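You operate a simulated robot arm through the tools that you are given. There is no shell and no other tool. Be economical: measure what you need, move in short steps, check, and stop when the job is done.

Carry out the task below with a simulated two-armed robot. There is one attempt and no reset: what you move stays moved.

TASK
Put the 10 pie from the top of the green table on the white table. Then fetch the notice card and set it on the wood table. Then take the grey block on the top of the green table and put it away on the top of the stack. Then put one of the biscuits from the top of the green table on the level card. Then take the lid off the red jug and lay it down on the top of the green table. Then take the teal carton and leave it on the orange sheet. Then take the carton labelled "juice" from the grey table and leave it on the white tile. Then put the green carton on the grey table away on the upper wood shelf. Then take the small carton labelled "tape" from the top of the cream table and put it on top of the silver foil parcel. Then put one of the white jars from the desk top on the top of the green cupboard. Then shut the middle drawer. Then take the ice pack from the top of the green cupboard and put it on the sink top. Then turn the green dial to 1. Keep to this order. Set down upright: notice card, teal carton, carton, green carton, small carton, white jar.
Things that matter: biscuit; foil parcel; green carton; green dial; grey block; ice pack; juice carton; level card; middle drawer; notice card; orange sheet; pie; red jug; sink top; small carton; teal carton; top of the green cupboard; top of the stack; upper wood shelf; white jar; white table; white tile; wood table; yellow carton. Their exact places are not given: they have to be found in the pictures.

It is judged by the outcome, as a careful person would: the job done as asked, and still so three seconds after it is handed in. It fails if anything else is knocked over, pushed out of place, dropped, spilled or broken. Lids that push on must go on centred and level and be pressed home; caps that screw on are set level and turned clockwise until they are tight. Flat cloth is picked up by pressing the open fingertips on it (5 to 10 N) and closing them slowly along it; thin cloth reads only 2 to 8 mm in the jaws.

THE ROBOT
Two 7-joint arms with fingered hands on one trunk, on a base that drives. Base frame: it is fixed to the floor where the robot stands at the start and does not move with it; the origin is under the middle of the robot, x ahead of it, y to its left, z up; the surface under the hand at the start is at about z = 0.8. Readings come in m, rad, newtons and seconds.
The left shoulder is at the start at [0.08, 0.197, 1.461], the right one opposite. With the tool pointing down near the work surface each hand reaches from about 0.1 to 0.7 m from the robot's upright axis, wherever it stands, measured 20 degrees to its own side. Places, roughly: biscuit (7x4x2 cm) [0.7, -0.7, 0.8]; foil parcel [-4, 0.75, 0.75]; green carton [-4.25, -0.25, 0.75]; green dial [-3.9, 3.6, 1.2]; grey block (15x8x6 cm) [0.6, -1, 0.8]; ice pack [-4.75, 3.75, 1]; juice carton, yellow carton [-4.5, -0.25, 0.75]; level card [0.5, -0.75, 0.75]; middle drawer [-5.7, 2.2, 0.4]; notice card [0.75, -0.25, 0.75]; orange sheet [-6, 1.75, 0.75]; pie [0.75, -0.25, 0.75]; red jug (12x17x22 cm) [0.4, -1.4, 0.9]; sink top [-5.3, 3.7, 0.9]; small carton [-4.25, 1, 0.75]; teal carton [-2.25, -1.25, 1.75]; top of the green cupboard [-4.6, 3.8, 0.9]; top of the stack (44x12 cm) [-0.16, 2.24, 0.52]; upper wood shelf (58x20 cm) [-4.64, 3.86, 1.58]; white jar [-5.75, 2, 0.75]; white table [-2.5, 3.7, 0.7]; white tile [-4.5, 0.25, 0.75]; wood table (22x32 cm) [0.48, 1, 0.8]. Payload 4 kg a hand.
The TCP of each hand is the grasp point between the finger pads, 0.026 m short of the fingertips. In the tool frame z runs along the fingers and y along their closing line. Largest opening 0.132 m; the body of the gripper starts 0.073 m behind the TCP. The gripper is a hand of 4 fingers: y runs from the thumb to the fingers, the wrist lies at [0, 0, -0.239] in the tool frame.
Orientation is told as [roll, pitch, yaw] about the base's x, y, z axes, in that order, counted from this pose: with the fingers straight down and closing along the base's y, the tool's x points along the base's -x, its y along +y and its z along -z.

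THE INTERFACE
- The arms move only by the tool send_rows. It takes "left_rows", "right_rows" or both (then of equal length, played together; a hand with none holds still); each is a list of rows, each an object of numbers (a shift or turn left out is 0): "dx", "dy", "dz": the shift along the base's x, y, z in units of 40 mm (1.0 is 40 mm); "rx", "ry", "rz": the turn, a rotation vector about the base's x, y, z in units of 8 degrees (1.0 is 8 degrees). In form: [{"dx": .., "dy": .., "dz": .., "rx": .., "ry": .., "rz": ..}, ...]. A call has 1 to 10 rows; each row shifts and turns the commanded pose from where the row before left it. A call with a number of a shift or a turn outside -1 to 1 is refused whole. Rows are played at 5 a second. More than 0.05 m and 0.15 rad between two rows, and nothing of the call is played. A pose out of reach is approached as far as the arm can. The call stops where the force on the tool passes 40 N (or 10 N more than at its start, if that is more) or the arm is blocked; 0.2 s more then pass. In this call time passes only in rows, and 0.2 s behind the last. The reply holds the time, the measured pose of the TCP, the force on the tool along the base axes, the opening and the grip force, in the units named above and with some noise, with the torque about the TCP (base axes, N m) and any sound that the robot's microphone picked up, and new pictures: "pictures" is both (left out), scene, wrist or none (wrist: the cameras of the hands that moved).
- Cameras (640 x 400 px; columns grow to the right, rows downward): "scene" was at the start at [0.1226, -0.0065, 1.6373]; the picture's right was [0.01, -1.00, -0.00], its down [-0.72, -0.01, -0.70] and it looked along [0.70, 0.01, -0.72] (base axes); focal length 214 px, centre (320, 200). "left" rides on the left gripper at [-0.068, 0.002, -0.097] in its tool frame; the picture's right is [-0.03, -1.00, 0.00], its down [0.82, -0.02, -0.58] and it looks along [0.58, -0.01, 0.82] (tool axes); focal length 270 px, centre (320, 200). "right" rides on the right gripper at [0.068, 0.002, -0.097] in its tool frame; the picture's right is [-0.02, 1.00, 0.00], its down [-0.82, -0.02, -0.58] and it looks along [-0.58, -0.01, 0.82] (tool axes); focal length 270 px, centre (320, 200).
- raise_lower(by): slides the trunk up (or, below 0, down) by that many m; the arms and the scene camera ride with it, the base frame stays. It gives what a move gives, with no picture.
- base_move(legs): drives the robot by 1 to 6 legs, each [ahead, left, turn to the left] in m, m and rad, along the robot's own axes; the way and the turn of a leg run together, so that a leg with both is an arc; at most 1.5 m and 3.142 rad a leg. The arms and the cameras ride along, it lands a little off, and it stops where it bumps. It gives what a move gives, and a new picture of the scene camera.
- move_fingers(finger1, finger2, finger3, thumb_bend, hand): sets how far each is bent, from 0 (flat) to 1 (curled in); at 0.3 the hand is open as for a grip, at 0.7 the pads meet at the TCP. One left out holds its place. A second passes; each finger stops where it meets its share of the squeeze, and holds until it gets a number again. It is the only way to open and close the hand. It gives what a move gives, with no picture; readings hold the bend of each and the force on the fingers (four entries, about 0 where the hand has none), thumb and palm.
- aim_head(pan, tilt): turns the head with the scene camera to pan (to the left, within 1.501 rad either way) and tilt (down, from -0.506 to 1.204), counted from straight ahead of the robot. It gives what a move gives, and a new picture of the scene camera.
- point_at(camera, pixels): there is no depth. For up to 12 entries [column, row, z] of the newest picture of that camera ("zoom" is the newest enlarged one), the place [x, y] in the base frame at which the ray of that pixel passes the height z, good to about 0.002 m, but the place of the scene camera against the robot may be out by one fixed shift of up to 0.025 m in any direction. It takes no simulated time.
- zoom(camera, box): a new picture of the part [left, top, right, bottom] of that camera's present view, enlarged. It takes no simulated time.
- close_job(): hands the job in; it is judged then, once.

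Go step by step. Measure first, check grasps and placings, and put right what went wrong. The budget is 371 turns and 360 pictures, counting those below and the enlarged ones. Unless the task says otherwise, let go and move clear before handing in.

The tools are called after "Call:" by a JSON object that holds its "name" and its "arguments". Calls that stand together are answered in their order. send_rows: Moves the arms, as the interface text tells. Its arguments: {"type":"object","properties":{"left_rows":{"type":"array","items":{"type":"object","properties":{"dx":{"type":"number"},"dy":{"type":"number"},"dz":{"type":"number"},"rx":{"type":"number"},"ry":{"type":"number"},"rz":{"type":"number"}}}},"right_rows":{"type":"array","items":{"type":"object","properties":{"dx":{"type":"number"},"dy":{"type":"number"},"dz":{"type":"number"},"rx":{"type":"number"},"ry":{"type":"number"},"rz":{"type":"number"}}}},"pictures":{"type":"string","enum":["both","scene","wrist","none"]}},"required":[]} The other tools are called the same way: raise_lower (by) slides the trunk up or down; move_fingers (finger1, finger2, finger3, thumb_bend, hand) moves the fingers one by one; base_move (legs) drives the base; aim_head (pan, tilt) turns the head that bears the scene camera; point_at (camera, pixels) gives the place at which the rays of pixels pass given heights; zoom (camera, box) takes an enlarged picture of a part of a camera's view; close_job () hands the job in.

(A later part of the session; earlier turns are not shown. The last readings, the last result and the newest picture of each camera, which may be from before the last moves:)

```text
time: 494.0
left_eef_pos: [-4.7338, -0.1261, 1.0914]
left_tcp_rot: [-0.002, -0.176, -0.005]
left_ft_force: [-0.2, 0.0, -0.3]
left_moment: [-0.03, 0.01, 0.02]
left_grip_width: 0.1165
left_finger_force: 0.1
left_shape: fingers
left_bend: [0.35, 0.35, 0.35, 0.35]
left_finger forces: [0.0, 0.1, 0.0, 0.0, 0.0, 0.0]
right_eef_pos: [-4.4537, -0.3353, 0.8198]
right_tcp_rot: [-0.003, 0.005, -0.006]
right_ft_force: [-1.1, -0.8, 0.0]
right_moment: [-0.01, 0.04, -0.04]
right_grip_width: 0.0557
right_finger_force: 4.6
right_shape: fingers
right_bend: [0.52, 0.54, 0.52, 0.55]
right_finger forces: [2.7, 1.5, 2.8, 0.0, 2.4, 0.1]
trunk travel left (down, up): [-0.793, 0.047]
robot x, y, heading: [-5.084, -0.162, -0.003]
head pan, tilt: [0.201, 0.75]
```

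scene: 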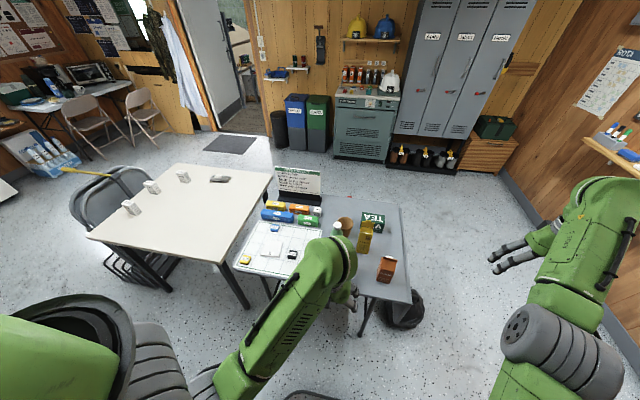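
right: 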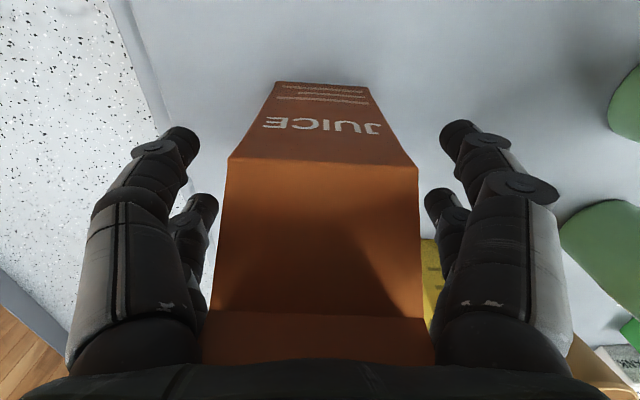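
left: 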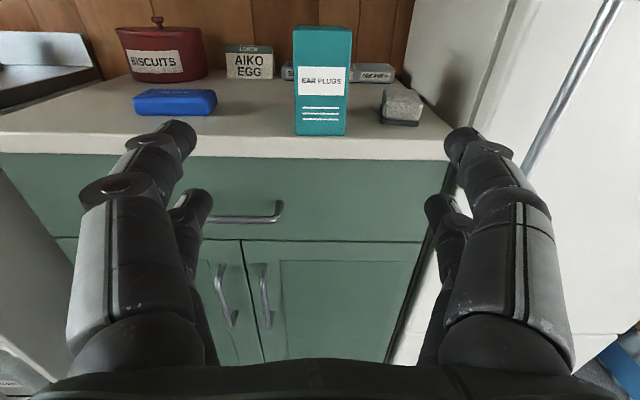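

Call:
{"name": "move_fingers", "arguments": {"hand": "right", "finger1": 0.62, "finger2": 0.62, "finger3": 0.62, "thumb_bend": 0.62}}

Call:
{"name": "send_rows", "arguments": {"right_rows": [{"dz": 0.5}, {"dz": 0.8}, {"dz": 1}, {"dz": 1}, {"dz": 1}, {"dz": 1}], "pictures": "wrist"}}

```text
time: 495.0
left_eef_pos: [-4.7345, -0.1268, 1.09]
left_tcp_rot: [-0.002, -0.175, -0.005]
left_ft_force: [0.6, 0.1, 1.0]
left_moment: [-0.02, -0.02, 0.04]
left_grip_width: 0.116
left_finger_force: 0.1
left_shape: fingers
left_bend: [0.35, 0.35, 0.35, 0.35]
left_finger forces: [0.0, 0.0, 0.1, 0.0, 0.0, 0.1]
right_eef_pos: [-4.4541, -0.3356, 0.8197]
right_tcp_rot: [-0.001, 0.005, -0.005]
right_ft_force: [0.0, -2.3, -1.2]
right_moment: [0.01, 0.01, 0.02]
right_grip_width: 0.0544
right_finger_force: 12.9
right_shape: fingers
right_bend: [0.52, 0.54, 0.53, 0.58]
right_finger forces: [6.3, 6.2, 6.1, 0.1, 7.6, 0.1]
trunk travel left (down, up): [-0.793, 0.047]
robot x, y, heading: [-5.0838, -0.1662, -0.007]
head pan, tilt: [0.201, 0.75]
```

```text
time: 496.4
left_eef_pos: [-4.7347, -0.1275, 1.091]
left_tcp_rot: [-0.002, -0.174, -0.005]
left_ft_force: [0.2, 0.7, 0.2]
left_moment: [-0.02, -0.01, -0.02]
left_grip_width: 0.1162
left_finger_force: 0.1
left_shape: fingers
left_bend: [0.35, 0.35, 0.35, 0.35]
left_finger forces: [0.0, 0.0, 0.0, 0.0, 0.0, 0.0]
right_eef_pos: [-4.455, -0.3335, 1.0313]
right_tcp_rot: [-0.002, 0.005, -0.005]
right_ft_force: [0.7, 0.8, -4.3]
right_moment: [0.0, -0.02, 0.0]
right_grip_width: 0.0544
right_finger_force: 12.8
right_shape: fingers
right_bend: [0.52, 0.54, 0.53, 0.58]
right_finger forces: [6.6, 6.7, 6.1, 0.1, 7.2, 0.0]
trunk travel left (down, up): [-0.793, 0.047]
robot x, y, heading: [-5.081, -0.1658, -0.008]
head pan, tilt: [0.201, 0.75]
```

right: 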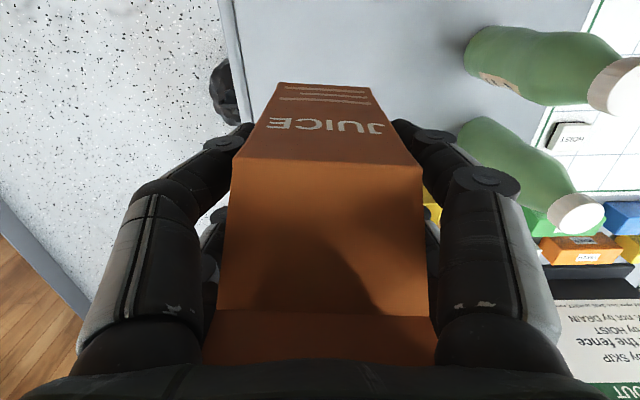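

Call:
{"name": "point_at", "arguments": {"camera": "scene", "pixels": [[88, 237, 0.75], [216, 262, 0.75], [272, 175, 0.75], [181, 160, 0.75], [271, 246, 0.76], [238, 268, 0.75], [302, 278, 0.75]]}}

Call:
{"name": "zoom", "arguments": {"camera": "scene", "box": [225, 190, 345, 290]}}

```text
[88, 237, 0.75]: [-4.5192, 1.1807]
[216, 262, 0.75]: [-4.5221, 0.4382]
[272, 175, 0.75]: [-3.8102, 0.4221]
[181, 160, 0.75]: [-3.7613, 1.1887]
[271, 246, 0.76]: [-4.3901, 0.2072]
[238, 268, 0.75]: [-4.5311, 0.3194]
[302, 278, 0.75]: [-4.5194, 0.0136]
```

```text
4.00 times, centred on (285, 240) of scene
```

zoom: 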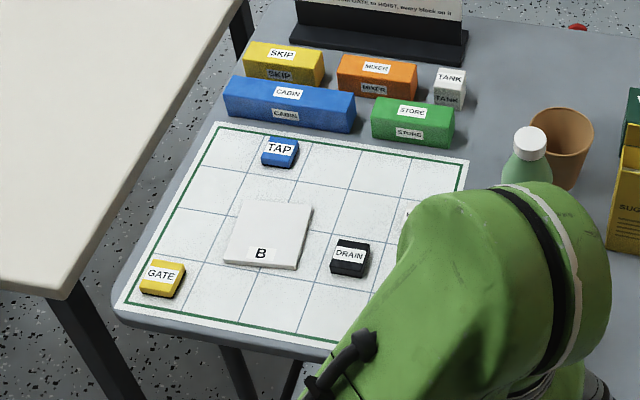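

Tile "B" is at about (-4.40,0.205) on the plan. I raise the carton over the bottles and slide the base left.

Call:
{"name": "send_rows", "arguments": {"right_rows": [{"dz": 0.9}, {"dz": 0.9}], "pictures": "none"}}

Call:
{"name": "base_move", "arguments": {"legs": [[0, 0.53, 0.007]]}}

Call:
{"name": "send_rows", "arguments": {"right_rows": [{"dx": 0.3}], "pictures": "wrist"}}

```text
time: 497.0
left_eef_pos: [-4.7343, -0.127, 1.0913]
left_tcp_rot: [-0.004, -0.175, -0.005]
left_ft_force: [0.3, -0.6, 0.2]
left_moment: [-0.01, -0.01, 0.0]
left_grip_width: 0.1167
left_finger_force: 0.0
left_shape: fingers
left_bend: [0.35, 0.35, 0.35, 0.35]
left_finger forces: [0.1, 0.0, 0.0, 0.1, 0.0, 0.1]
right_eef_pos: [-4.4546, -0.3359, 1.1012]
right_tcp_rot: [-0.004, 0.005, -0.004]
right_ft_force: [-0.8, 0.2, -4.2]
right_moment: [-0.03, -0.03, -0.01]
right_grip_width: 0.0542
right_finger_force: 13.7
right_shape: fingers
right_bend: [0.52, 0.54, 0.53, 0.58]
right_finger forces: [6.5, 6.6, 5.9, 0.0, 7.2, 0.0]
trunk travel left (down, up): [-0.793, 0.047]
robot x, y, heading: [-5.0864, -0.1636, -0.004]
head pan, tilt: [0.201, 0.75]
```

```text
time: 500.1
left_eef_pos: [-4.732, 0.4088, 1.0893]
left_tcp_rot: [0.001, -0.176, -0.002]
left_ft_force: [0.0, -0.7, -0.4]
left_moment: [-0.01, 0.0, -0.01]
left_grip_width: 0.1161
left_finger_force: 0.0
left_shape: fingers
left_bend: [0.35, 0.35, 0.35, 0.35]
left_finger forces: [0.0, 0.1, 0.0, 0.1, 0.0, 0.1]
right_eef_pos: [-4.4509, 0.1993, 1.1006]
right_tcp_rot: [-0.001, 0.006, -0.007]
right_ft_force: [-0.7, -0.2, -3.4]
right_moment: [0.03, 0.0, 0.01]
right_grip_width: 0.0544
right_finger_force: 13.8
right_shape: fingers
right_bend: [0.52, 0.54, 0.53, 0.58]
right_finger forces: [6.6, 6.6, 5.9, 0.0, 7.3, 0.0]
trunk travel left (down, up): [-0.793, 0.047]
robot x, y, heading: [-5.0822, 0.3713, -0.002]
head pan, tilt: [0.201, 0.75]
```

scene: 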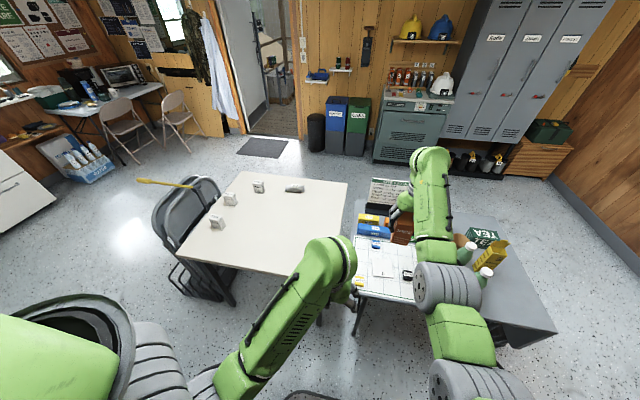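

```text
time: 500.5
left_eef_pos: [-4.7309, 0.4091, 1.0898]
left_tcp_rot: [-0.003, -0.175, -0.003]
left_ft_force: [0.5, -0.5, -0.1]
left_moment: [0.01, -0.02, 0.01]
left_grip_width: 0.1161
left_finger_force: 0.0
left_shape: fingers
left_bend: [0.35, 0.35, 0.35, 0.35]
left_finger forces: [0.0, 0.0, 0.0, 0.1, 0.0, 0.0]
right_eef_pos: [-4.4387, 0.202, 1.1]
right_tcp_rot: [-0.004, 0.006, -0.005]
right_ft_force: [-0.2, 0.0, -5.2]
right_moment: [0.0, -0.02, 0.01]
right_grip_width: 0.0543
right_finger_force: 13.6
right_shape: fingers
right_bend: [0.52, 0.54, 0.53, 0.58]
right_finger forces: [6.6, 6.6, 5.8, 0.0, 7.2, 0.1]
trunk travel left (down, up): [-0.793, 0.047]
robot x, y, heading: [-5.0854, 0.372, -0.006]
head pan, tilt: [0.201, 0.75]
```

right: 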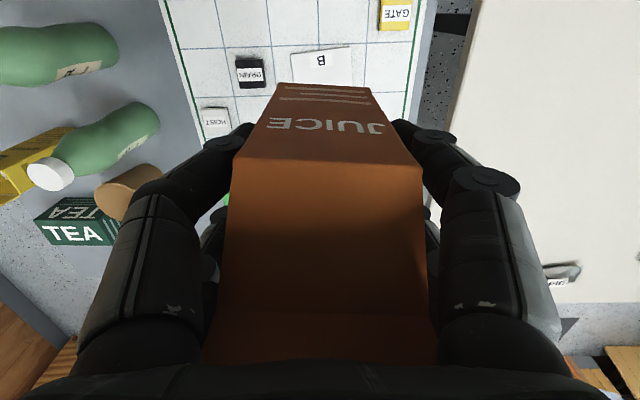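

Call:
{"name": "point_at", "arguments": {"camera": "right", "pixels": [[291, 55, 0.757], [350, 47, 0.757], [351, 80, 0.757], [293, 80, 0.757], [263, 70, 0.77], [395, 20, 0.77]]}}

Call:
{"name": "zoom", "arguments": {"camera": "scene", "box": [340, 220, 440, 310]}}

```text
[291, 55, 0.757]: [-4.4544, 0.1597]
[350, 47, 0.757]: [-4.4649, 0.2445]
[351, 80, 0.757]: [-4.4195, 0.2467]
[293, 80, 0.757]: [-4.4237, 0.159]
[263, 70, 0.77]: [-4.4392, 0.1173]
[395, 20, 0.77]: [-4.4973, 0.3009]
```

```text
4.44 times, centred on (390, 265) of scene
```

zoom: 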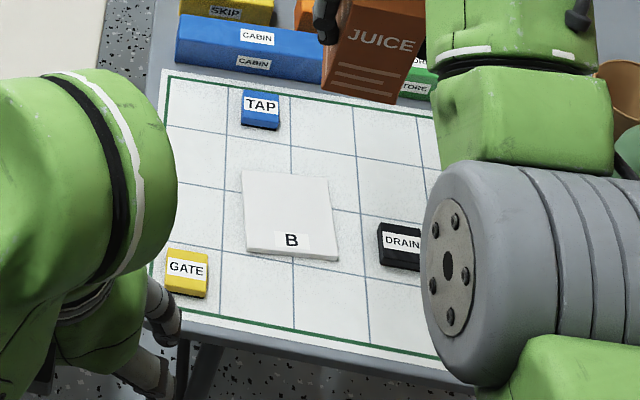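

Tile B's centre ≈ (-4.4175,0.207). I align and descend.

Call:
{"name": "send_rows", "arguments": {"right_rows": [{"dx": 0.53, "dy": 0.13}, {"dz": -1}, {"dz": -1}, {"dz": -1}, {"dz": -1}, {"dz": -1}, {"dz": -0.9}], "pictures": "both"}}

```text
time: 502.1
left_eef_pos: [-4.7309, 0.4085, 1.0896]
left_tcp_rot: [-0.002, -0.175, -0.004]
left_ft_force: [0.2, -0.3, 0.1]
left_moment: [-0.06, 0.0, -0.02]
left_grip_width: 0.1162
left_finger_force: 0.0
left_shape: fingers
left_bend: [0.35, 0.35, 0.35, 0.35]
left_finger forces: [0.0, 0.0, 0.1, 0.1, 0.1, 0.0]
right_eef_pos: [-4.42, 0.2074, 0.8661]
right_tcp_rot: [-0.002, 0.005, -0.008]
right_ft_force: [0.3, -0.5, -3.2]
right_moment: [0.0, 0.05, 0.0]
right_grip_width: 0.0541
right_finger_force: 13.4
right_shape: fingers
right_bend: [0.52, 0.54, 0.53, 0.58]
right_finger forces: [6.7, 6.6, 6.0, 0.0, 7.2, 0.0]
trunk travel left (down, up): [-0.793, 0.047]
robot x, y, heading: [-5.0792, 0.3722, -0.002]
head pan, tilt: [0.201, 0.75]
```

scene: 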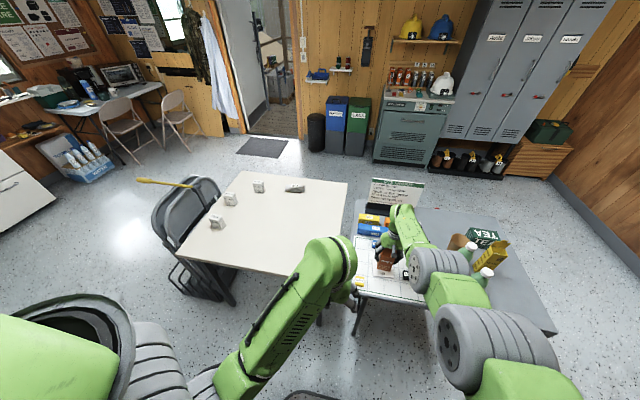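
right: 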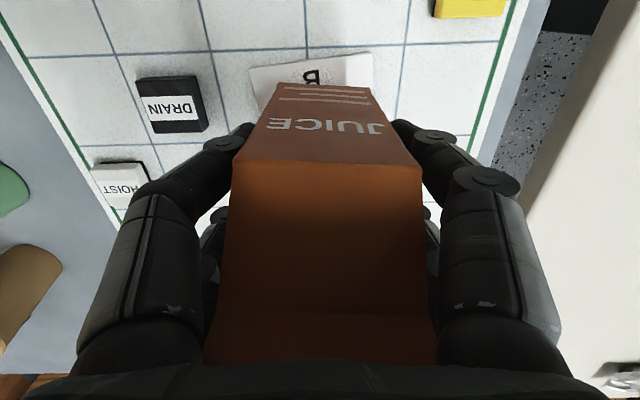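

Call:
{"name": "point_at", "arguments": {"camera": "right", "pixels": [[250, 68, 0.757], [372, 53, 0.757], [256, 110, 0.757]]}}

```text
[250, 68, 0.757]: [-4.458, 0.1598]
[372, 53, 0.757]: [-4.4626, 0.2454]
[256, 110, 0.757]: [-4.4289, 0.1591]
```

Call:
{"name": "send_rows", "arguments": {"right_rows": [{"dz": -0.45}, {"dz": -0.3}, {"dz": -0.2}, {"dz": -0.15}], "pictures": "wrist"}}

```text
time: 503.1
left_eef_pos: [-4.7311, 0.4097, 1.0893]
left_tcp_rot: [-0.003, -0.177, -0.003]
left_ft_force: [-0.5, 0.7, -0.5]
left_moment: [0.0, 0.01, 0.0]
left_grip_width: 0.1162
left_finger_force: 0.1
left_shape: fingers
left_bend: [0.35, 0.35, 0.35, 0.35]
left_finger forces: [0.0, 0.0, 0.1, 0.0, 0.0, 0.1]
right_eef_pos: [-4.4348, 0.2081, 0.8397]
right_tcp_rot: [-0.002, 0.005, -0.005]
right_ft_force: [0.6, -0.4, -3.3]
right_moment: [0.02, -0.03, -0.01]
right_grip_width: 0.0543
right_finger_force: 12.9
right_shape: fingers
right_bend: [0.52, 0.54, 0.53, 0.58]
right_finger forces: [6.6, 6.6, 6.0, 0.1, 7.1, 0.1]
right hand out of reach, approached as far as the arm can: row 1, 2
trunk travel left (down, up): [-0.793, 0.047]
robot x, y, heading: [-5.0825, 0.3678, -0.006]
head pan, tilt: [0.201, 0.75]
```

right: 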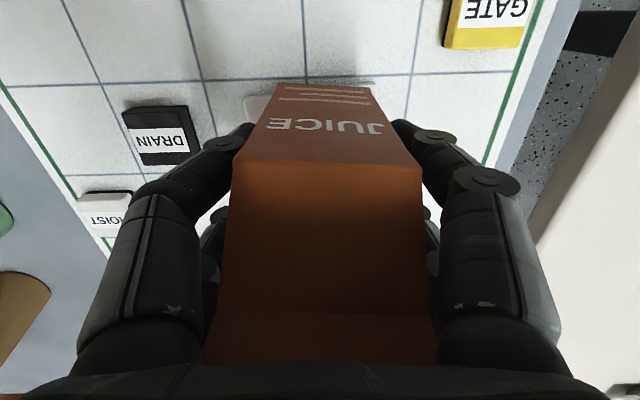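

Call:
{"name": "send_rows", "arguments": {"right_rows": [{"dz": 0.5, "dx": 0.4}], "pictures": "none"}}

Call:
{"name": "raise_lower", "arguments": {"by": -0.02}}

Call:
{"name": "raise_lower", "arguments": {"by": -0.01}}

```text
time: 503.5
left_eef_pos: [-4.7314, 0.4093, 1.0899]
left_tcp_rot: [-0.004, -0.174, -0.003]
left_ft_force: [-0.6, -0.9, 0.3]
left_moment: [-0.01, 0.02, 0.02]
left_grip_width: 0.1163
left_finger_force: 0.2
left_shape: fingers
left_bend: [0.35, 0.35, 0.35, 0.35]
left_finger forces: [0.0, 0.0, 0.0, 0.0, 0.0, 0.0]
right_eef_pos: [-4.4271, 0.2071, 0.8624]
right_tcp_rot: [-0.004, 0.009, -0.004]
right_ft_force: [-1.4, 0.4, -5.0]
right_moment: [-0.03, -0.05, -0.02]
right_grip_width: 0.0542
right_finger_force: 13.4
right_shape: fingers
right_bend: [0.52, 0.54, 0.53, 0.58]
right_finger forces: [6.5, 6.6, 5.8, 0.0, 7.2, 0.0]
right hand out of reach, approached as far as the arm can: row 1
trunk travel left (down, up): [-0.793, 0.047]
robot x, y, heading: [-5.0824, 0.3736, -0.001]
head pan, tilt: [0.201, 0.75]
```

```text
time: 504.2
left_eef_pos: [-4.7303, 0.4094, 1.0699]
left_tcp_rot: [-0.002, -0.174, -0.004]
left_ft_force: [1.1, -0.3, 0.5]
left_moment: [-0.02, 0.01, -0.01]
left_grip_width: 0.1162
left_finger_force: 0.0
left_shape: fingers
left_bend: [0.35, 0.35, 0.35, 0.35]
left_finger forces: [0.0, 0.1, 0.0, 0.0, 0.1, 0.0]
right_eef_pos: [-4.4255, 0.2075, 0.8432]
right_tcp_rot: [-0.005, 0.005, -0.006]
right_ft_force: [-0.1, 0.5, -4.0]
right_moment: [-0.01, 0.0, -0.01]
right_grip_width: 0.0542
right_finger_force: 12.8
right_shape: fingers
right_bend: [0.52, 0.54, 0.53, 0.58]
right_finger forces: [6.7, 6.7, 5.9, 0.1, 7.2, 0.0]
trunk travel left (down, up): [-0.773, 0.067]
robot x, y, heading: [-5.0838, 0.3762, 0.0]
head pan, tilt: [0.201, 0.75]
```

```text
time: 504.8
left_eef_pos: [-4.7307, 0.4102, 1.0604]
left_tcp_rot: [-0.002, -0.175, -0.004]
left_ft_force: [-0.4, 0.3, 0.2]
left_moment: [0.0, -0.02, -0.01]
left_grip_width: 0.1163
left_finger_force: 0.2
left_shape: fingers
left_bend: [0.35, 0.35, 0.35, 0.35]
left_finger forces: [0.0, 0.0, 0.1, 0.0, 0.0, 0.0]
right_eef_pos: [-4.4268, 0.2076, 0.8341]
right_tcp_rot: [-0.004, 0.007, -0.006]
right_ft_force: [-0.2, -0.5, -3.7]
right_moment: [0.02, 0.0, -0.01]
right_grip_width: 0.054
right_finger_force: 14.1
right_shape: fingers
right_bend: [0.52, 0.54, 0.53, 0.58]
right_finger forces: [6.6, 6.6, 6.0, 0.0, 7.2, 0.0]
trunk travel left (down, up): [-0.763, 0.077]
robot x, y, heading: [-5.0817, 0.372, -0.007]
head pan, tilt: [0.201, 0.75]
```

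Call:
{"name": "send_rows", "arguments": {"right_rows": [{"dx": 0.25}], "pictures": "none"}}

Call:
{"name": "raise_lower", "arguments": {"by": -0.012}}

Call:
{"name": "raise_lower", "arguments": {"by": -0.008}}

```text
time: 505.2
left_eef_pos: [-4.7326, 0.4088, 1.0591]
left_tcp_rot: [-0.002, -0.176, -0.004]
left_ft_force: [0.7, 0.2, 0.7]
left_moment: [0.01, 0.0, 0.01]
left_grip_width: 0.1162
left_finger_force: 0.1
left_shape: fingers
left_bend: [0.35, 0.35, 0.35, 0.35]
left_finger forces: [0.0, 0.0, 0.0, 0.1, 0.1, 0.0]
right_eef_pos: [-4.4266, 0.2083, 0.8344]
right_tcp_rot: [-0.003, 0.004, -0.004]
right_ft_force: [-0.6, 0.6, -4.3]
right_moment: [-0.02, -0.02, 0.02]
right_grip_width: 0.0544
right_finger_force: 13.5
right_shape: fingers
right_bend: [0.52, 0.54, 0.53, 0.58]
right_finger forces: [6.6, 6.6, 5.9, 0.1, 7.2, 0.0]
right hand out of reach, approached as far as the arm can: row 1
trunk travel left (down, up): [-0.763, 0.077]
robot x, y, heading: [-5.0845, 0.3729, 0.0]
head pan, tilt: [0.201, 0.75]
```

```text
time: 505.8
left_eef_pos: [-4.7345, 0.4097, 1.0494]
left_tcp_rot: [-0.003, -0.177, -0.004]
left_ft_force: [0.2, -0.1, -0.1]
left_moment: [-0.01, 0.0, -0.01]
left_grip_width: 0.1162
left_finger_force: 0.0
left_shape: fingers
left_bend: [0.35, 0.35, 0.35, 0.35]
left_finger forces: [0.0, 0.0, 0.0, 0.0, 0.0, 0.0]
right_eef_pos: [-4.4252, 0.2073, 0.8266]
right_tcp_rot: [-0.002, -0.006, -0.005]
right_ft_force: [-1.1, -1.8, 23.3]
right_moment: [-0.04, 0.06, -0.02]
right_grip_width: 0.0543
right_finger_force: 15.8
right_shape: fingers
right_bend: [0.53, 0.55, 0.54, 0.58]
right_finger forces: [7.6, 7.2, 7.3, 0.0, 9.3, 0.0]
trunk travel left (down, up): [-0.751, 0.089]
robot x, y, heading: [-5.082, 0.3719, -0.0]
head pan, tilt: [0.201, 0.75]
```

```text
time: 506.5
left_eef_pos: [-4.735, 0.4097, 1.0413]
left_tcp_rot: [-0.002, -0.176, -0.003]
left_ft_force: [-0.2, -0.8, 0.2]
left_moment: [-0.04, 0.01, 0.0]
left_grip_width: 0.1162
left_finger_force: 0.0
left_shape: fingers
left_bend: [0.35, 0.35, 0.35, 0.35]
left_finger forces: [0.0, 0.1, 0.1, 0.0, 0.0, 0.1]
right_eef_pos: [-4.4218, 0.2083, 0.8218]
right_tcp_rot: [-0.001, -0.011, -0.007]
right_ft_force: [-6.9, 0.7, 22.0]
right_moment: [-0.05, 0.25, 0.0]
right_grip_width: 0.0544
right_finger_force: 19.0
right_shape: fingers
right_bend: [0.52, 0.55, 0.54, 0.58]
right_finger forces: [7.5, 7.0, 6.8, 0.0, 8.2, 9.4]
trunk travel left (down, up): [-0.743, 0.097]
robot x, y, heading: [-5.0808, 0.3736, -0.003]
head pan, tilt: [0.201, 0.75]
stopped: the force on the tool passed its limit at 44 N (the readings are from after the stop); the commanded pose is now the measured one
```

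The carton is down on the tile (palm touched). I relieve, open, and rise.

Call:
{"name": "raise_lower", "arguments": {"by": 0.008}}

Call:
{"name": "move_fingers", "arguments": {"hand": "right", "finger1": 0.44, "finger2": 0.44, "finger3": 0.44, "thumb_bend": 0.44}}

Call:
{"name": "raise_lower", "arguments": {"by": 0.08}}

Call:
{"name": "send_rows", "arguments": {"right_rows": [{"dz": 0.6}, {"dz": 1}, {"dz": 1}, {"dz": 1}], "pictures": "wrist"}}

```text
time: 507.0
left_eef_pos: [-4.7315, 0.4093, 1.048]
left_tcp_rot: [-0.003, -0.177, -0.003]
left_ft_force: [-1.0, 0.3, 0.4]
left_moment: [0.04, 0.0, -0.01]
left_grip_width: 0.1161
left_finger_force: 0.2
left_shape: fingers
left_bend: [0.35, 0.35, 0.35, 0.35]
left_finger forces: [0.1, 0.0, 0.0, 0.0, 0.0, 0.0]
right_eef_pos: [-4.4221, 0.2074, 0.8243]
right_tcp_rot: [-0.004, -0.002, -0.003]
right_ft_force: [-0.5, 0.9, -4.6]
right_moment: [-0.02, -0.06, 0.0]
right_grip_width: 0.0544
right_finger_force: 14.1
right_shape: fingers
right_bend: [0.52, 0.54, 0.54, 0.58]
right_finger forces: [6.7, 6.7, 6.0, 0.1, 7.4, 1.1]
trunk travel left (down, up): [-0.751, 0.089]
robot x, y, heading: [-5.0799, 0.3692, -0.005]
head pan, tilt: [0.201, 0.75]
```

```text
time: 508.0
left_eef_pos: [-4.7322, 0.4093, 1.049]
left_tcp_rot: [-0.001, -0.177, -0.004]
left_ft_force: [-0.5, 0.7, 0.6]
left_moment: [0.02, 0.03, -0.03]
left_grip_width: 0.1162
left_finger_force: 0.1
left_shape: fingers
left_bend: [0.35, 0.35, 0.35, 0.35]
left_finger forces: [0.0, 0.0, 0.0, 0.0, 0.0, 0.0]
right_eef_pos: [-4.4223, 0.2081, 0.8258]
right_tcp_rot: [-0.003, -0.006, -0.006]
right_ft_force: [0.1, 0.7, -0.3]
right_moment: [0.04, 0.02, 0.04]
right_grip_width: 0.0854
right_finger_force: 0.0
right_shape: fingers
right_bend: [0.44, 0.44, 0.44, 0.44]
right_finger forces: [0.1, 0.1, 0.0, 0.0, 0.1, 0.0]
trunk travel left (down, up): [-0.751, 0.089]
robot x, y, heading: [-5.0845, 0.3743, -0.006]
head pan, tilt: [0.201, 0.75]
```

```text
time: 509.2
left_eef_pos: [-4.7327, 0.4105, 1.1282]
left_tcp_rot: [-0.002, -0.178, -0.003]
left_ft_force: [0.3, 0.6, -0.5]
left_moment: [0.0, 0.02, 0.01]
left_grip_width: 0.1164
left_finger_force: 0.0
left_shape: fingers
left_bend: [0.35, 0.35, 0.35, 0.35]
left_finger forces: [0.0, 0.1, 0.0, 0.0, 0.1, 0.0]
right_eef_pos: [-4.4218, 0.2083, 0.9057]
right_tcp_rot: [-0.004, -0.003, -0.007]
right_ft_force: [0.0, 0.7, -0.1]
right_moment: [-0.01, 0.0, -0.02]
right_grip_width: 0.0857
right_finger_force: 0.0
right_shape: fingers
right_bend: [0.44, 0.44, 0.44, 0.44]
right_finger forces: [0.0, 0.0, 0.1, 0.1, 0.0, 0.0]
trunk travel left (down, up): [-0.831, 0.009]
robot x, y, heading: [-5.0844, 0.3736, 0.0]
head pan, tilt: [0.201, 0.75]
```

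```text
time: 510.2
left_eef_pos: [-4.7325, 0.4097, 1.1277]
left_tcp_rot: [-0.001, -0.176, -0.005]
left_ft_force: [0.2, -0.4, 0.7]
left_moment: [0.03, -0.03, -0.01]
left_grip_width: 0.1164
left_finger_force: 0.1
left_shape: fingers
left_bend: [0.35, 0.35, 0.35, 0.35]
left_finger forces: [0.0, 0.1, 0.0, 0.0, 0.0, 0.0]
right_eef_pos: [-4.3904, 0.2096, 1.0416]
right_tcp_rot: [-0.003, -0.002, -0.006]
right_ft_force: [-0.1, -0.1, -0.6]
right_moment: [-0.01, -0.02, 0.01]
right_grip_width: 0.0858
right_finger_force: 0.0
right_shape: fingers
right_bend: [0.44, 0.44, 0.44, 0.44]
right_finger forces: [0.1, 0.0, 0.1, 0.0, 0.0, 0.0]
right hand out of reach, approached as far as the arm can: row 2, 3, 4
trunk travel left (down, up): [-0.831, 0.009]
robot x, y, heading: [-5.0819, 0.3717, -0.004]
head pan, tilt: [0.201, 0.75]
```

right: 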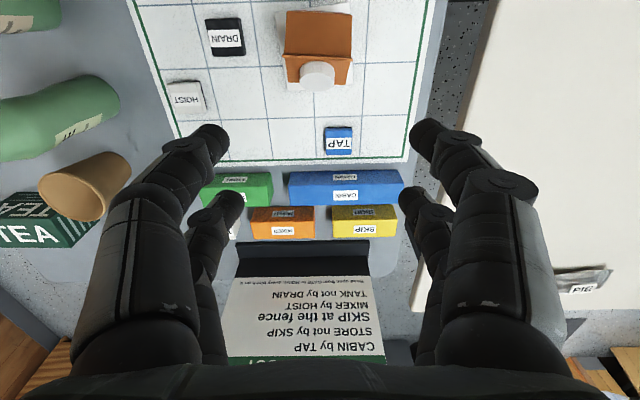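

Call:
{"name": "zoom", "arguments": {"camera": "scene", "box": [330, 200, 460, 310]}}

```text
3.64 times, centred on (395, 255) of scene
```

zoom: 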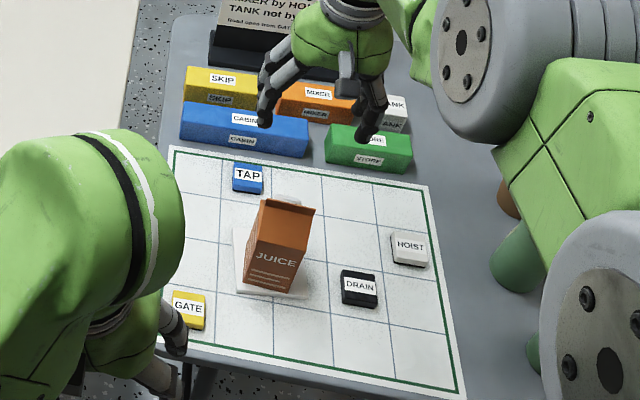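

JUICE stands on tile B. Next the green TEA carton: triangulated centre (-4.183,-0.265), 67 (x) × 124 (y) × 71 mm. I'll take it from the south with the left hand horizontal, the same pose needed for the high shelf. Drive round to the south side.

Call:
{"name": "send_rows", "arguments": {"right_rows": [{"dx": -0.6, "dy": -0.5}, {"dx": -0.6, "dy": -0.5}, {"dx": -0.6, "dy": -0.5}, {"dx": -0.4, "dy": -0.5}], "pictures": "none"}}

Call:
{"name": "base_move", "arguments": {"legs": [[-0.05, 0, 0], [0, -1.45, 0], [0.95, 0, 0]]}}

Call:
{"name": "aim_head", "arguments": {"pan": 0.9, "tilt": 0.7}}

```text
time: 511.2
left_eef_pos: [-4.7314, 0.4102, 1.1283]
left_tcp_rot: [-0.003, -0.177, -0.003]
left_ft_force: [-0.3, 0.3, -0.6]
left_moment: [0.03, 0.01, 0.0]
left_grip_width: 0.116
left_finger_force: 0.1
left_shape: fingers
left_bend: [0.35, 0.35, 0.35, 0.35]
left_finger forces: [0.1, 0.0, 0.0, 0.0, 0.0, 0.1]
right_eef_pos: [-4.3945, 0.1291, 1.0203]
right_tcp_rot: [-0.001, -0.001, -0.002]
right_ft_force: [-0.4, -0.2, 0.6]
right_moment: [0.03, -0.01, 0.0]
right_grip_width: 0.0857
right_finger_force: 0.0
right_shape: fingers
right_bend: [0.44, 0.44, 0.44, 0.44]
right_finger forces: [0.1, 0.0, 0.1, 0.0, 0.0, 0.0]
right hand out of reach, approached as far as the arm can: row 1, 2, 3, 4
trunk travel left (down, up): [-0.831, 0.009]
robot x, y, heading: [-5.0843, 0.3712, 0.001]
head pan, tilt: [0.201, 0.75]
```

```text
time: 523.5
left_eef_pos: [-3.8236, -1.0477, 1.1282]
left_tcp_rot: [0.0, -0.176, -0.011]
left_ft_force: [-1.1, 0.5, -0.7]
left_moment: [0.0, -0.02, 0.0]
left_grip_width: 0.1161
left_finger_force: 0.0
left_shape: fingers
left_bend: [0.35, 0.35, 0.35, 0.35]
left_finger forces: [0.0, 0.1, 0.0, 0.0, 0.1, 0.0]
right_eef_pos: [-3.4881, -1.3292, 1.0208]
right_tcp_rot: [-0.004, -0.004, -0.011]
right_ft_force: [-0.1, -0.9, 0.8]
right_moment: [-0.01, -0.01, 0.02]
right_grip_width: 0.0854
right_finger_force: 0.1
right_shape: fingers
right_bend: [0.44, 0.44, 0.44, 0.44]
right_finger forces: [0.1, 0.0, 0.1, 0.0, 0.1, 0.0]
trunk travel left (down, up): [-0.831, 0.009]
robot x, y, heading: [-4.1765, -1.0814, -0.011]
head pan, tilt: [0.201, 0.75]
```

scene: 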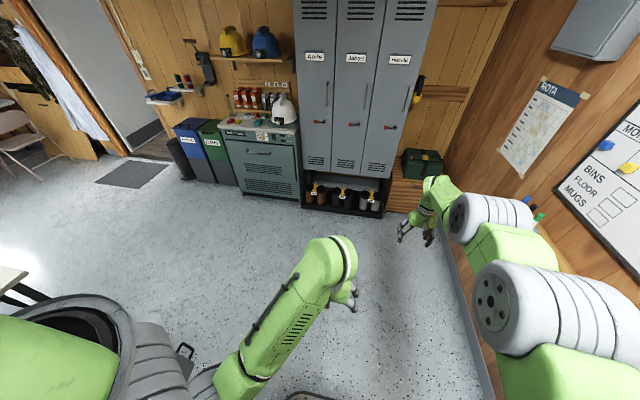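

```text
time: 524.6
left_eef_pos: [-3.8218, -1.0472, 1.1291]
left_tcp_rot: [-0.001, -0.176, -0.01]
left_ft_force: [0.6, -0.5, 0.4]
left_moment: [-0.03, 0.01, 0.02]
left_grip_width: 0.1163
left_finger_force: 0.1
left_shape: fingers
left_bend: [0.35, 0.35, 0.35, 0.35]
left_finger forces: [0.1, 0.0, 0.0, 0.0, 0.0, 0.0]
right_eef_pos: [-3.4869, -1.3299, 1.0203]
right_tcp_rot: [-0.004, -0.001, -0.013]
right_ft_force: [0.3, -0.7, 0.3]
right_moment: [0.01, -0.03, -0.01]
right_grip_width: 0.0858
right_finger_force: 0.0
right_shape: fingers
right_bend: [0.44, 0.44, 0.44, 0.44]
right_finger forces: [0.0, 0.0, 0.0, 0.1, 0.0, 0.0]
trunk travel left (down, up): [-0.831, 0.009]
robot x, y, heading: [-4.1709, -1.082, -0.011]
head pan, tilt: [0.901, 0.7]
```

scene: 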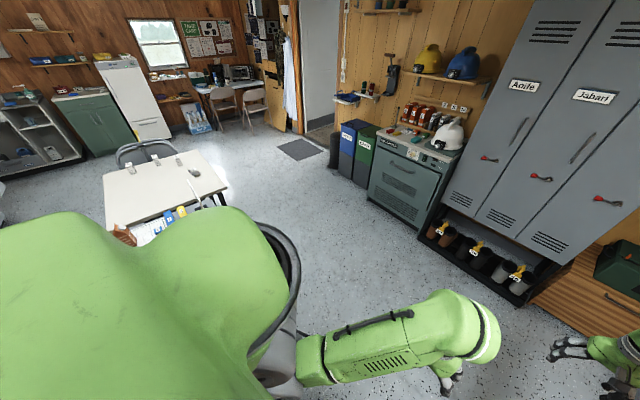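

Call:
{"name": "base_move", "arguments": {"legs": [[0.05, -0.1, 0], [0, 0, 1.582]]}}

Call:
{"name": "send_rows", "arguments": {"right_rows": [{"dz": 1}, {"dz": 1}, {"dz": 1}, {"dz": 1}, {"dz": 1}, {"dz": 1}, {"dz": 1}, {"dz": 1}, {"dz": 1}], "pictures": "none"}}

Call:
{"name": "send_rows", "arguments": {"right_rows": [{"dx": 0.9}, {"dx": 0.9}, {"dx": 0.9}, {"dx": 0.9, "dy": -0.5}, {"dx": 0.9, "dy": -0.5}, {"dy": -0.9, "dz": -0.3}, {"dy": -0.9, "dz": -0.3}, {"dy": -0.6, "dz": -0.7}, {"dy": -0.6, "dz": -0.7}, {"dy": -0.6, "dz": -0.7}], "pictures": "scene"}}

```text
time: 529.6
left_eef_pos: [-4.1591, -0.8323, 1.1277]
left_tcp_rot: [0.0, -0.176, 1.559]
left_ft_force: [-0.4, -0.3, -0.6]
left_moment: [0.0, -0.01, 0.0]
left_grip_width: 0.1159
left_finger_force: 0.1
left_shape: fingers
left_bend: [0.35, 0.35, 0.35, 0.35]
left_finger forces: [0.0, 0.1, 0.1, 0.0, 0.0, 0.1]
right_eef_pos: [-3.8764, -0.496, 1.0195]
right_tcp_rot: [-0.002, -0.001, 1.561]
right_ft_force: [-0.4, 0.4, -0.2]
right_moment: [0.01, 0.0, 0.0]
right_grip_width: 0.0859
right_finger_force: 0.1
right_shape: fingers
right_bend: [0.44, 0.44, 0.44, 0.44]
right_finger forces: [0.0, 0.0, 0.1, 0.1, 0.0, 0.0]
trunk travel left (down, up): [-0.831, 0.009]
robot x, y, heading: [-4.1244, -1.182, 1.562]
head pan, tilt: [0.901, 0.7]
```

scene: 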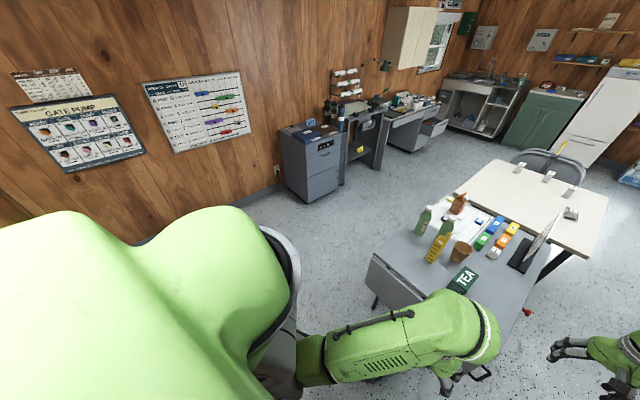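

```text
time: 531.6
left_eef_pos: [-4.1573, -0.8313, 1.1271]
left_tcp_rot: [-0.005, -0.181, 1.561]
left_ft_force: [0.5, -0.4, -0.4]
left_moment: [-0.01, -0.02, 0.02]
left_grip_width: 0.1163
left_finger_force: 0.1
left_shape: fingers
left_bend: [0.35, 0.35, 0.35, 0.35]
left_finger forces: [0.0, 0.0, 0.0, 0.0, 0.0, 0.0]
right_eef_pos: [-3.8768, -0.4878, 1.3755]
right_tcp_rot: [-0.003, -0.006, 1.559]
right_ft_force: [-0.9, 0.3, 0.7]
right_moment: [0.04, -0.01, -0.04]
right_grip_width: 0.0862
right_finger_force: 0.2
right_shape: fingers
right_bend: [0.44, 0.44, 0.44, 0.44]
right_finger forces: [0.0, 0.1, 0.1, 0.0, 0.0, 0.0]
right hand out of reach, approached as far as the arm can: row 1, 2, 3, 9
trunk travel left (down, up): [-0.831, 0.009]
robot x, y, heading: [-4.1217, -1.18, 1.561]
head pan, tilt: [0.901, 0.7]
```

```text
time: 533.8
left_eef_pos: [-4.1579, -0.8331, 1.129]
left_tcp_rot: [-0.005, -0.178, 1.561]
left_ft_force: [-0.2, 1.0, 0.6]
left_moment: [0.03, -0.02, 0.03]
left_grip_width: 0.1161
left_finger_force: 0.0
left_shape: fingers
left_bend: [0.35, 0.35, 0.35, 0.35]
left_finger forces: [0.0, 0.1, 0.0, 0.0, 0.0, 0.1]
right_eef_pos: [-3.6868, -0.6574, 1.2447]
right_tcp_rot: [-0.003, -0.003, 1.56]
right_ft_force: [-0.1, 0.7, 0.3]
right_moment: [0.02, 0.02, 0.0]
right_grip_width: 0.0858
right_finger_force: 0.1
right_shape: fingers
right_bend: [0.44, 0.44, 0.44, 0.44]
right_finger forces: [0.1, 0.0, 0.0, 0.0, 0.0, 0.0]
right hand out of reach, approached as far as the arm can: row 1, 2, 3, 6, 7
trunk travel left (down, up): [-0.831, 0.009]
robot x, y, heading: [-4.1259, -1.182, 1.561]
head pan, tilt: [0.901, 0.7]
```

scene: 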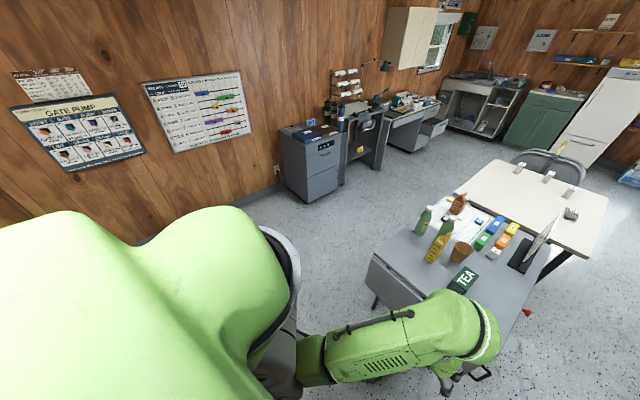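

Call:
{"name": "send_rows", "arguments": {"left_rows": [{"rx": 1, "dy": 0.8}, {"rx": 1, "dy": 0.8}, {"rx": 1, "dy": 0.8}, {"rx": 1, "dy": 0.8}, {"rx": 1, "dy": 0.8}, {"rx": 1, "dy": 0.5}, {"rx": 1}, {"rx": 1}, {"rx": 1}, {"rx": 0.98}], "right_rows": [{"dz": -0.5}, {"dz": -0.5}, {"dz": -0.5}, {"dz": -0.5}, {"dz": -0.5}, {"dz": -0.5}, {"dx": 0}, {"dx": 0}, {"dx": 0}, {"dx": 0}], "pictures": "none"}}

Call:
{"name": "aim_head", "arguments": {"pan": 0.1, "tilt": 0.8}}

Call:
{"name": "send_rows", "arguments": {"left_rows": [{"dz": -0.3}], "pictures": "wrist"}}

```text
time: 536.0
left_eef_pos: [-4.1569, -0.6515, 1.1292]
left_tcp_rot: [1.613, -1.561, -0.047]
left_ft_force: [0.9, 0.4, -0.2]
left_moment: [0.03, 0.0, -0.01]
left_grip_width: 0.1161
left_finger_force: 0.1
left_shape: fingers
left_bend: [0.35, 0.35, 0.35, 0.35]
left_finger forces: [0.0, 0.0, 0.1, 0.1, 0.1, 0.1]
right_eef_pos: [-3.6878, -0.6575, 1.1231]
right_tcp_rot: [-0.005, -0.002, 1.559]
right_ft_force: [1.0, -0.2, -0.4]
right_moment: [-0.01, -0.01, -0.01]
right_grip_width: 0.0861
right_finger_force: 0.1
right_shape: fingers
right_bend: [0.44, 0.44, 0.44, 0.44]
right_finger forces: [0.0, 0.0, 0.0, 0.1, 0.0, 0.0]
trunk travel left (down, up): [-0.831, 0.009]
robot x, y, heading: [-4.1221, -1.1791, 1.554]
head pan, tilt: [0.901, 0.7]
```

```text
time: 537.2
left_eef_pos: [-4.1574, -0.6522, 1.1292]
left_tcp_rot: [1.373, -1.56, 0.195]
left_ft_force: [0.1, -0.5, 0.0]
left_moment: [-0.02, -0.01, 0.0]
left_grip_width: 0.1161
left_finger_force: 0.1
left_shape: fingers
left_bend: [0.35, 0.35, 0.35, 0.35]
left_finger forces: [0.1, 0.0, 0.0, 0.0, 0.0, 0.0]
right_eef_pos: [-3.687, -0.6571, 1.1225]
right_tcp_rot: [-0.003, -0.003, 1.56]
right_ft_force: [-0.1, 0.6, 0.4]
right_moment: [-0.01, 0.03, -0.03]
right_grip_width: 0.0861
right_finger_force: 0.0
right_shape: fingers
right_bend: [0.44, 0.44, 0.44, 0.44]
right_finger forces: [0.0, 0.0, 0.1, 0.0, 0.0, 0.0]
trunk travel left (down, up): [-0.831, 0.009]
robot x, y, heading: [-4.1208, -1.1808, 1.565]
head pan, tilt: [0.099, 0.799]
```

scene: 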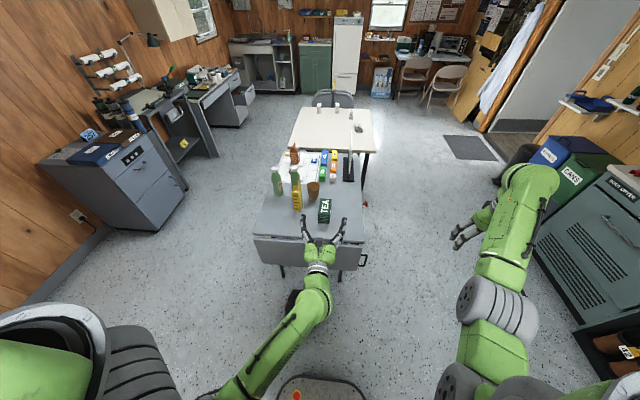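

```text
time: 537.6
left_eef_pos: [-4.1579, -0.6503, 1.1155]
left_tcp_rot: [1.471, -1.56, 0.095]
left_ft_force: [-0.9, -0.2, -0.3]
left_moment: [0.0, -0.02, -0.01]
left_grip_width: 0.1162
left_finger_force: 0.2
left_shape: fingers
left_bend: [0.35, 0.35, 0.35, 0.35]
left_finger forces: [0.0, 0.0, 0.0, 0.1, 0.0, 0.1]
right_eef_pos: [-3.6868, -0.656, 1.1237]
right_tcp_rot: [-0.002, -0.001, 1.56]
right_ft_force: [0.1, -0.3, -0.4]
right_moment: [0.03, -0.04, 0.02]
right_grip_width: 0.0861
right_finger_force: 0.0
right_shape: fingers
right_bend: [0.44, 0.44, 0.44, 0.44]
right_finger forces: [0.0, 0.0, 0.1, 0.0, 0.0, 0.1]
trunk travel left (down, up): [-0.831, 0.009]
robot x, y, heading: [-4.1191, -1.1831, 1.552]
head pan, tilt: [0.099, 0.799]
```

left: 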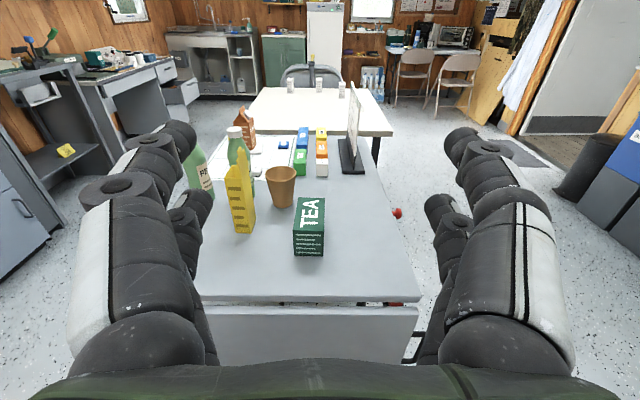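

TEA is clear from the south: x centre -4.181, south face y≈-0.338. I lower the trunk 0.32 so the horizontal hand is at z≈0.80, then move in.

Call:
{"name": "raise_lower", "arguments": {"by": -0.318}}

Call:
{"name": "base_move", "arguments": {"legs": [[0.2, 0.02, 0.015]]}}

Call:
{"name": "send_rows", "arguments": {"left_rows": [{"dx": 0}], "pictures": "wrist"}}

```text
time: 540.7
left_eef_pos: [-4.1577, -0.6514, 0.7989]
left_tcp_rot: [1.46, -1.561, 0.106]
left_ft_force: [0.1, -0.3, 0.4]
left_moment: [-0.01, 0.01, 0.04]
left_grip_width: 0.1165
left_finger_force: 0.1
left_shape: fingers
left_bend: [0.35, 0.35, 0.35, 0.35]
left_finger forces: [0.0, 0.1, 0.0, 0.1, 0.0, 0.0]
right_eef_pos: [-3.687, -0.6571, 0.806]
right_tcp_rot: [-0.002, -0.002, 1.561]
right_ft_force: [0.3, 0.5, 0.0]
right_moment: [-0.01, -0.02, -0.02]
right_grip_width: 0.0861
right_finger_force: 0.1
right_shape: fingers
right_bend: [0.44, 0.44, 0.44, 0.44]
right_finger forces: [0.1, 0.0, 0.0, 0.0, 0.1, 0.0]
trunk travel left (down, up): [-0.513, 0.327]
robot x, y, heading: [-4.1249, -1.1808, 1.563]
head pan, tilt: [0.099, 0.799]
```

```text
time: 542.4
left_eef_pos: [-4.1847, -0.4515, 0.7967]
left_tcp_rot: [1.257, -1.562, 0.323]
left_ft_force: [-0.8, 0.6, 0.1]
left_moment: [-0.01, -0.01, 0.01]
left_grip_width: 0.1164
left_finger_force: 0.0
left_shape: fingers
left_bend: [0.35, 0.35, 0.35, 0.35]
left_finger forces: [0.0, 0.0, 0.0, 0.0, 0.0, 0.1]
right_eef_pos: [-3.7126, -0.4496, 0.8038]
right_tcp_rot: [-0.004, 0.002, 1.571]
right_ft_force: [-0.2, -0.2, 0.0]
right_moment: [-0.04, -0.02, -0.01]
right_grip_width: 0.0856
right_finger_force: 0.1
right_shape: fingers
right_bend: [0.44, 0.44, 0.44, 0.44]
right_finger forces: [0.0, 0.0, 0.0, 0.0, 0.1, 0.1]
trunk travel left (down, up): [-0.513, 0.327]
robot x, y, heading: [-4.1405, -0.9829, 1.576]
head pan, tilt: [0.099, 0.799]
stopped in leg 1: the robot was blocked; the commanded pose is now the measured one
```

scene: 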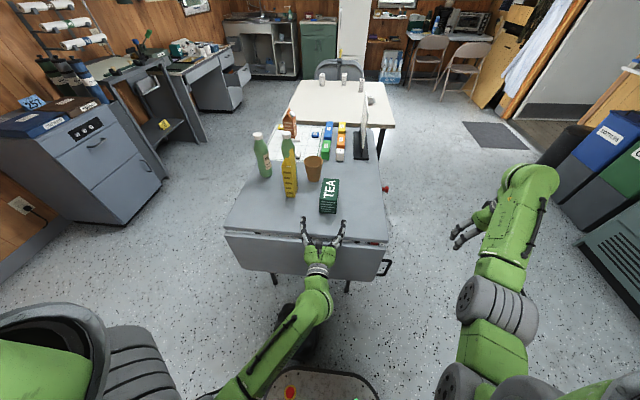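

```text
time: 542.8
left_eef_pos: [-4.1843, -0.4522, 0.7991]
left_tcp_rot: [1.484, -1.561, 0.097]
left_ft_force: [0.0, -0.1, -0.3]
left_moment: [0.0, -0.05, -0.01]
left_grip_width: 0.1162
left_finger_force: 0.0
left_shape: fingers
left_bend: [0.35, 0.35, 0.35, 0.35]
left_finger forces: [0.0, 0.0, 0.0, 0.0, 0.0, 0.0]
right_eef_pos: [-3.7136, -0.4524, 0.8061]
right_tcp_rot: [-0.004, -0.001, 1.572]
right_ft_force: [-0.1, -0.4, -1.1]
right_moment: [-0.02, -0.02, 0.01]
right_grip_width: 0.0857
right_finger_force: 0.0
right_shape: fingers
right_bend: [0.44, 0.44, 0.44, 0.44]
right_finger forces: [0.1, 0.1, 0.0, 0.0, 0.0, 0.0]
trunk travel left (down, up): [-0.513, 0.327]
robot x, y, heading: [-4.1428, -0.9807, 1.572]
head pan, tilt: [0.099, 0.799]
```

left: 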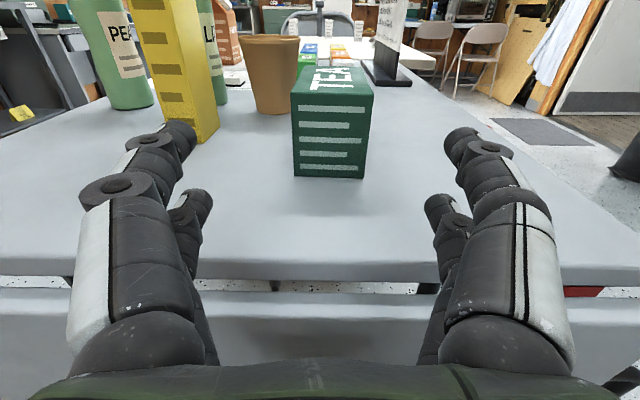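

The base touched something under the table (it stopped at y -0.98), but the arm can reach. I extend the left hand 16 cm to the TEA carton and close.

Call:
{"name": "send_rows", "arguments": {"left_rows": [{"dy": 1, "dx": 0.2}, {"dy": 1}, {"dy": 1}, {"dy": 1}], "pictures": "wrist"}}

Call:
{"name": "move_fingers", "arguments": {"hand": "left", "finger1": 0.55, "finger2": 0.55, "finger3": 0.55, "thumb_bend": 0.55}}

```text
time: 543.8
left_eef_pos: [-4.1745, -0.2917, 0.7988]
left_tcp_rot: [1.308, -1.56, 0.272]
left_ft_force: [0.1, 0.0, -1.0]
left_moment: [0.03, 0.01, 0.01]
left_grip_width: 0.1163
left_finger_force: 0.1
left_shape: fingers
left_bend: [0.35, 0.35, 0.35, 0.35]
left_finger forces: [0.0, 0.0, 0.0, 0.0, 0.0, 0.1]
right_eef_pos: [-3.7126, -0.4514, 0.8045]
right_tcp_rot: [-0.004, -0.002, 1.573]
right_ft_force: [-0.6, 0.4, -0.6]
right_moment: [-0.01, 0.04, 0.01]
right_grip_width: 0.086
right_finger_force: 0.0
right_shape: fingers
right_bend: [0.44, 0.44, 0.44, 0.44]
right_finger forces: [0.0, 0.1, 0.1, 0.1, 0.0, 0.0]
trunk travel left (down, up): [-0.513, 0.327]
robot x, y, heading: [-4.1416, -0.9804, 1.579]
head pan, tilt: [0.099, 0.799]
```

left: 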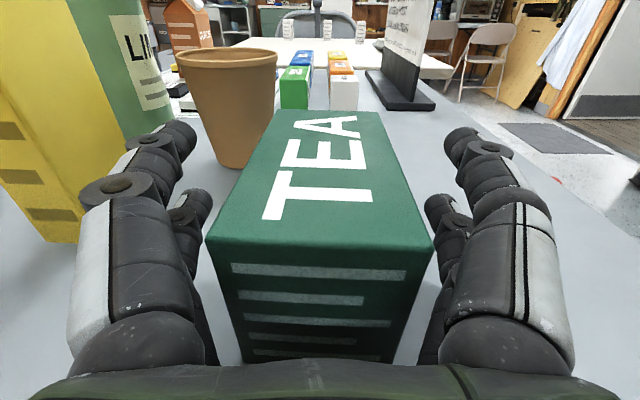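

```text
time: 544.8
left_eef_pos: [-4.1752, -0.2934, 0.8005]
left_tcp_rot: [1.516, -1.56, 0.063]
left_ft_force: [0.6, 0.4, 1.1]
left_moment: [-0.01, 0.09, 0.01]
left_grip_width: 0.055
left_finger_force: 5.8
left_shape: fingers
left_bend: [0.54, 0.51, 0.51, 0.53]
left_finger forces: [0.8, 4.8, 2.3, 0.1, 2.7, 0.0]
right_eef_pos: [-3.7122, -0.4516, 0.8058]
right_tcp_rot: [-0.003, 0.0, 1.573]
right_ft_force: [0.6, -0.3, 0.4]
right_moment: [0.01, 0.02, -0.02]
right_grip_width: 0.0858
right_finger_force: 0.0
right_shape: fingers
right_bend: [0.44, 0.44, 0.44, 0.44]
right_finger forces: [0.0, 0.1, 0.0, 0.0, 0.1, 0.0]
trunk travel left (down, up): [-0.513, 0.327]
robot x, y, heading: [-4.1411, -0.9813, 1.573]
head pan, tilt: [0.099, 0.799]
```

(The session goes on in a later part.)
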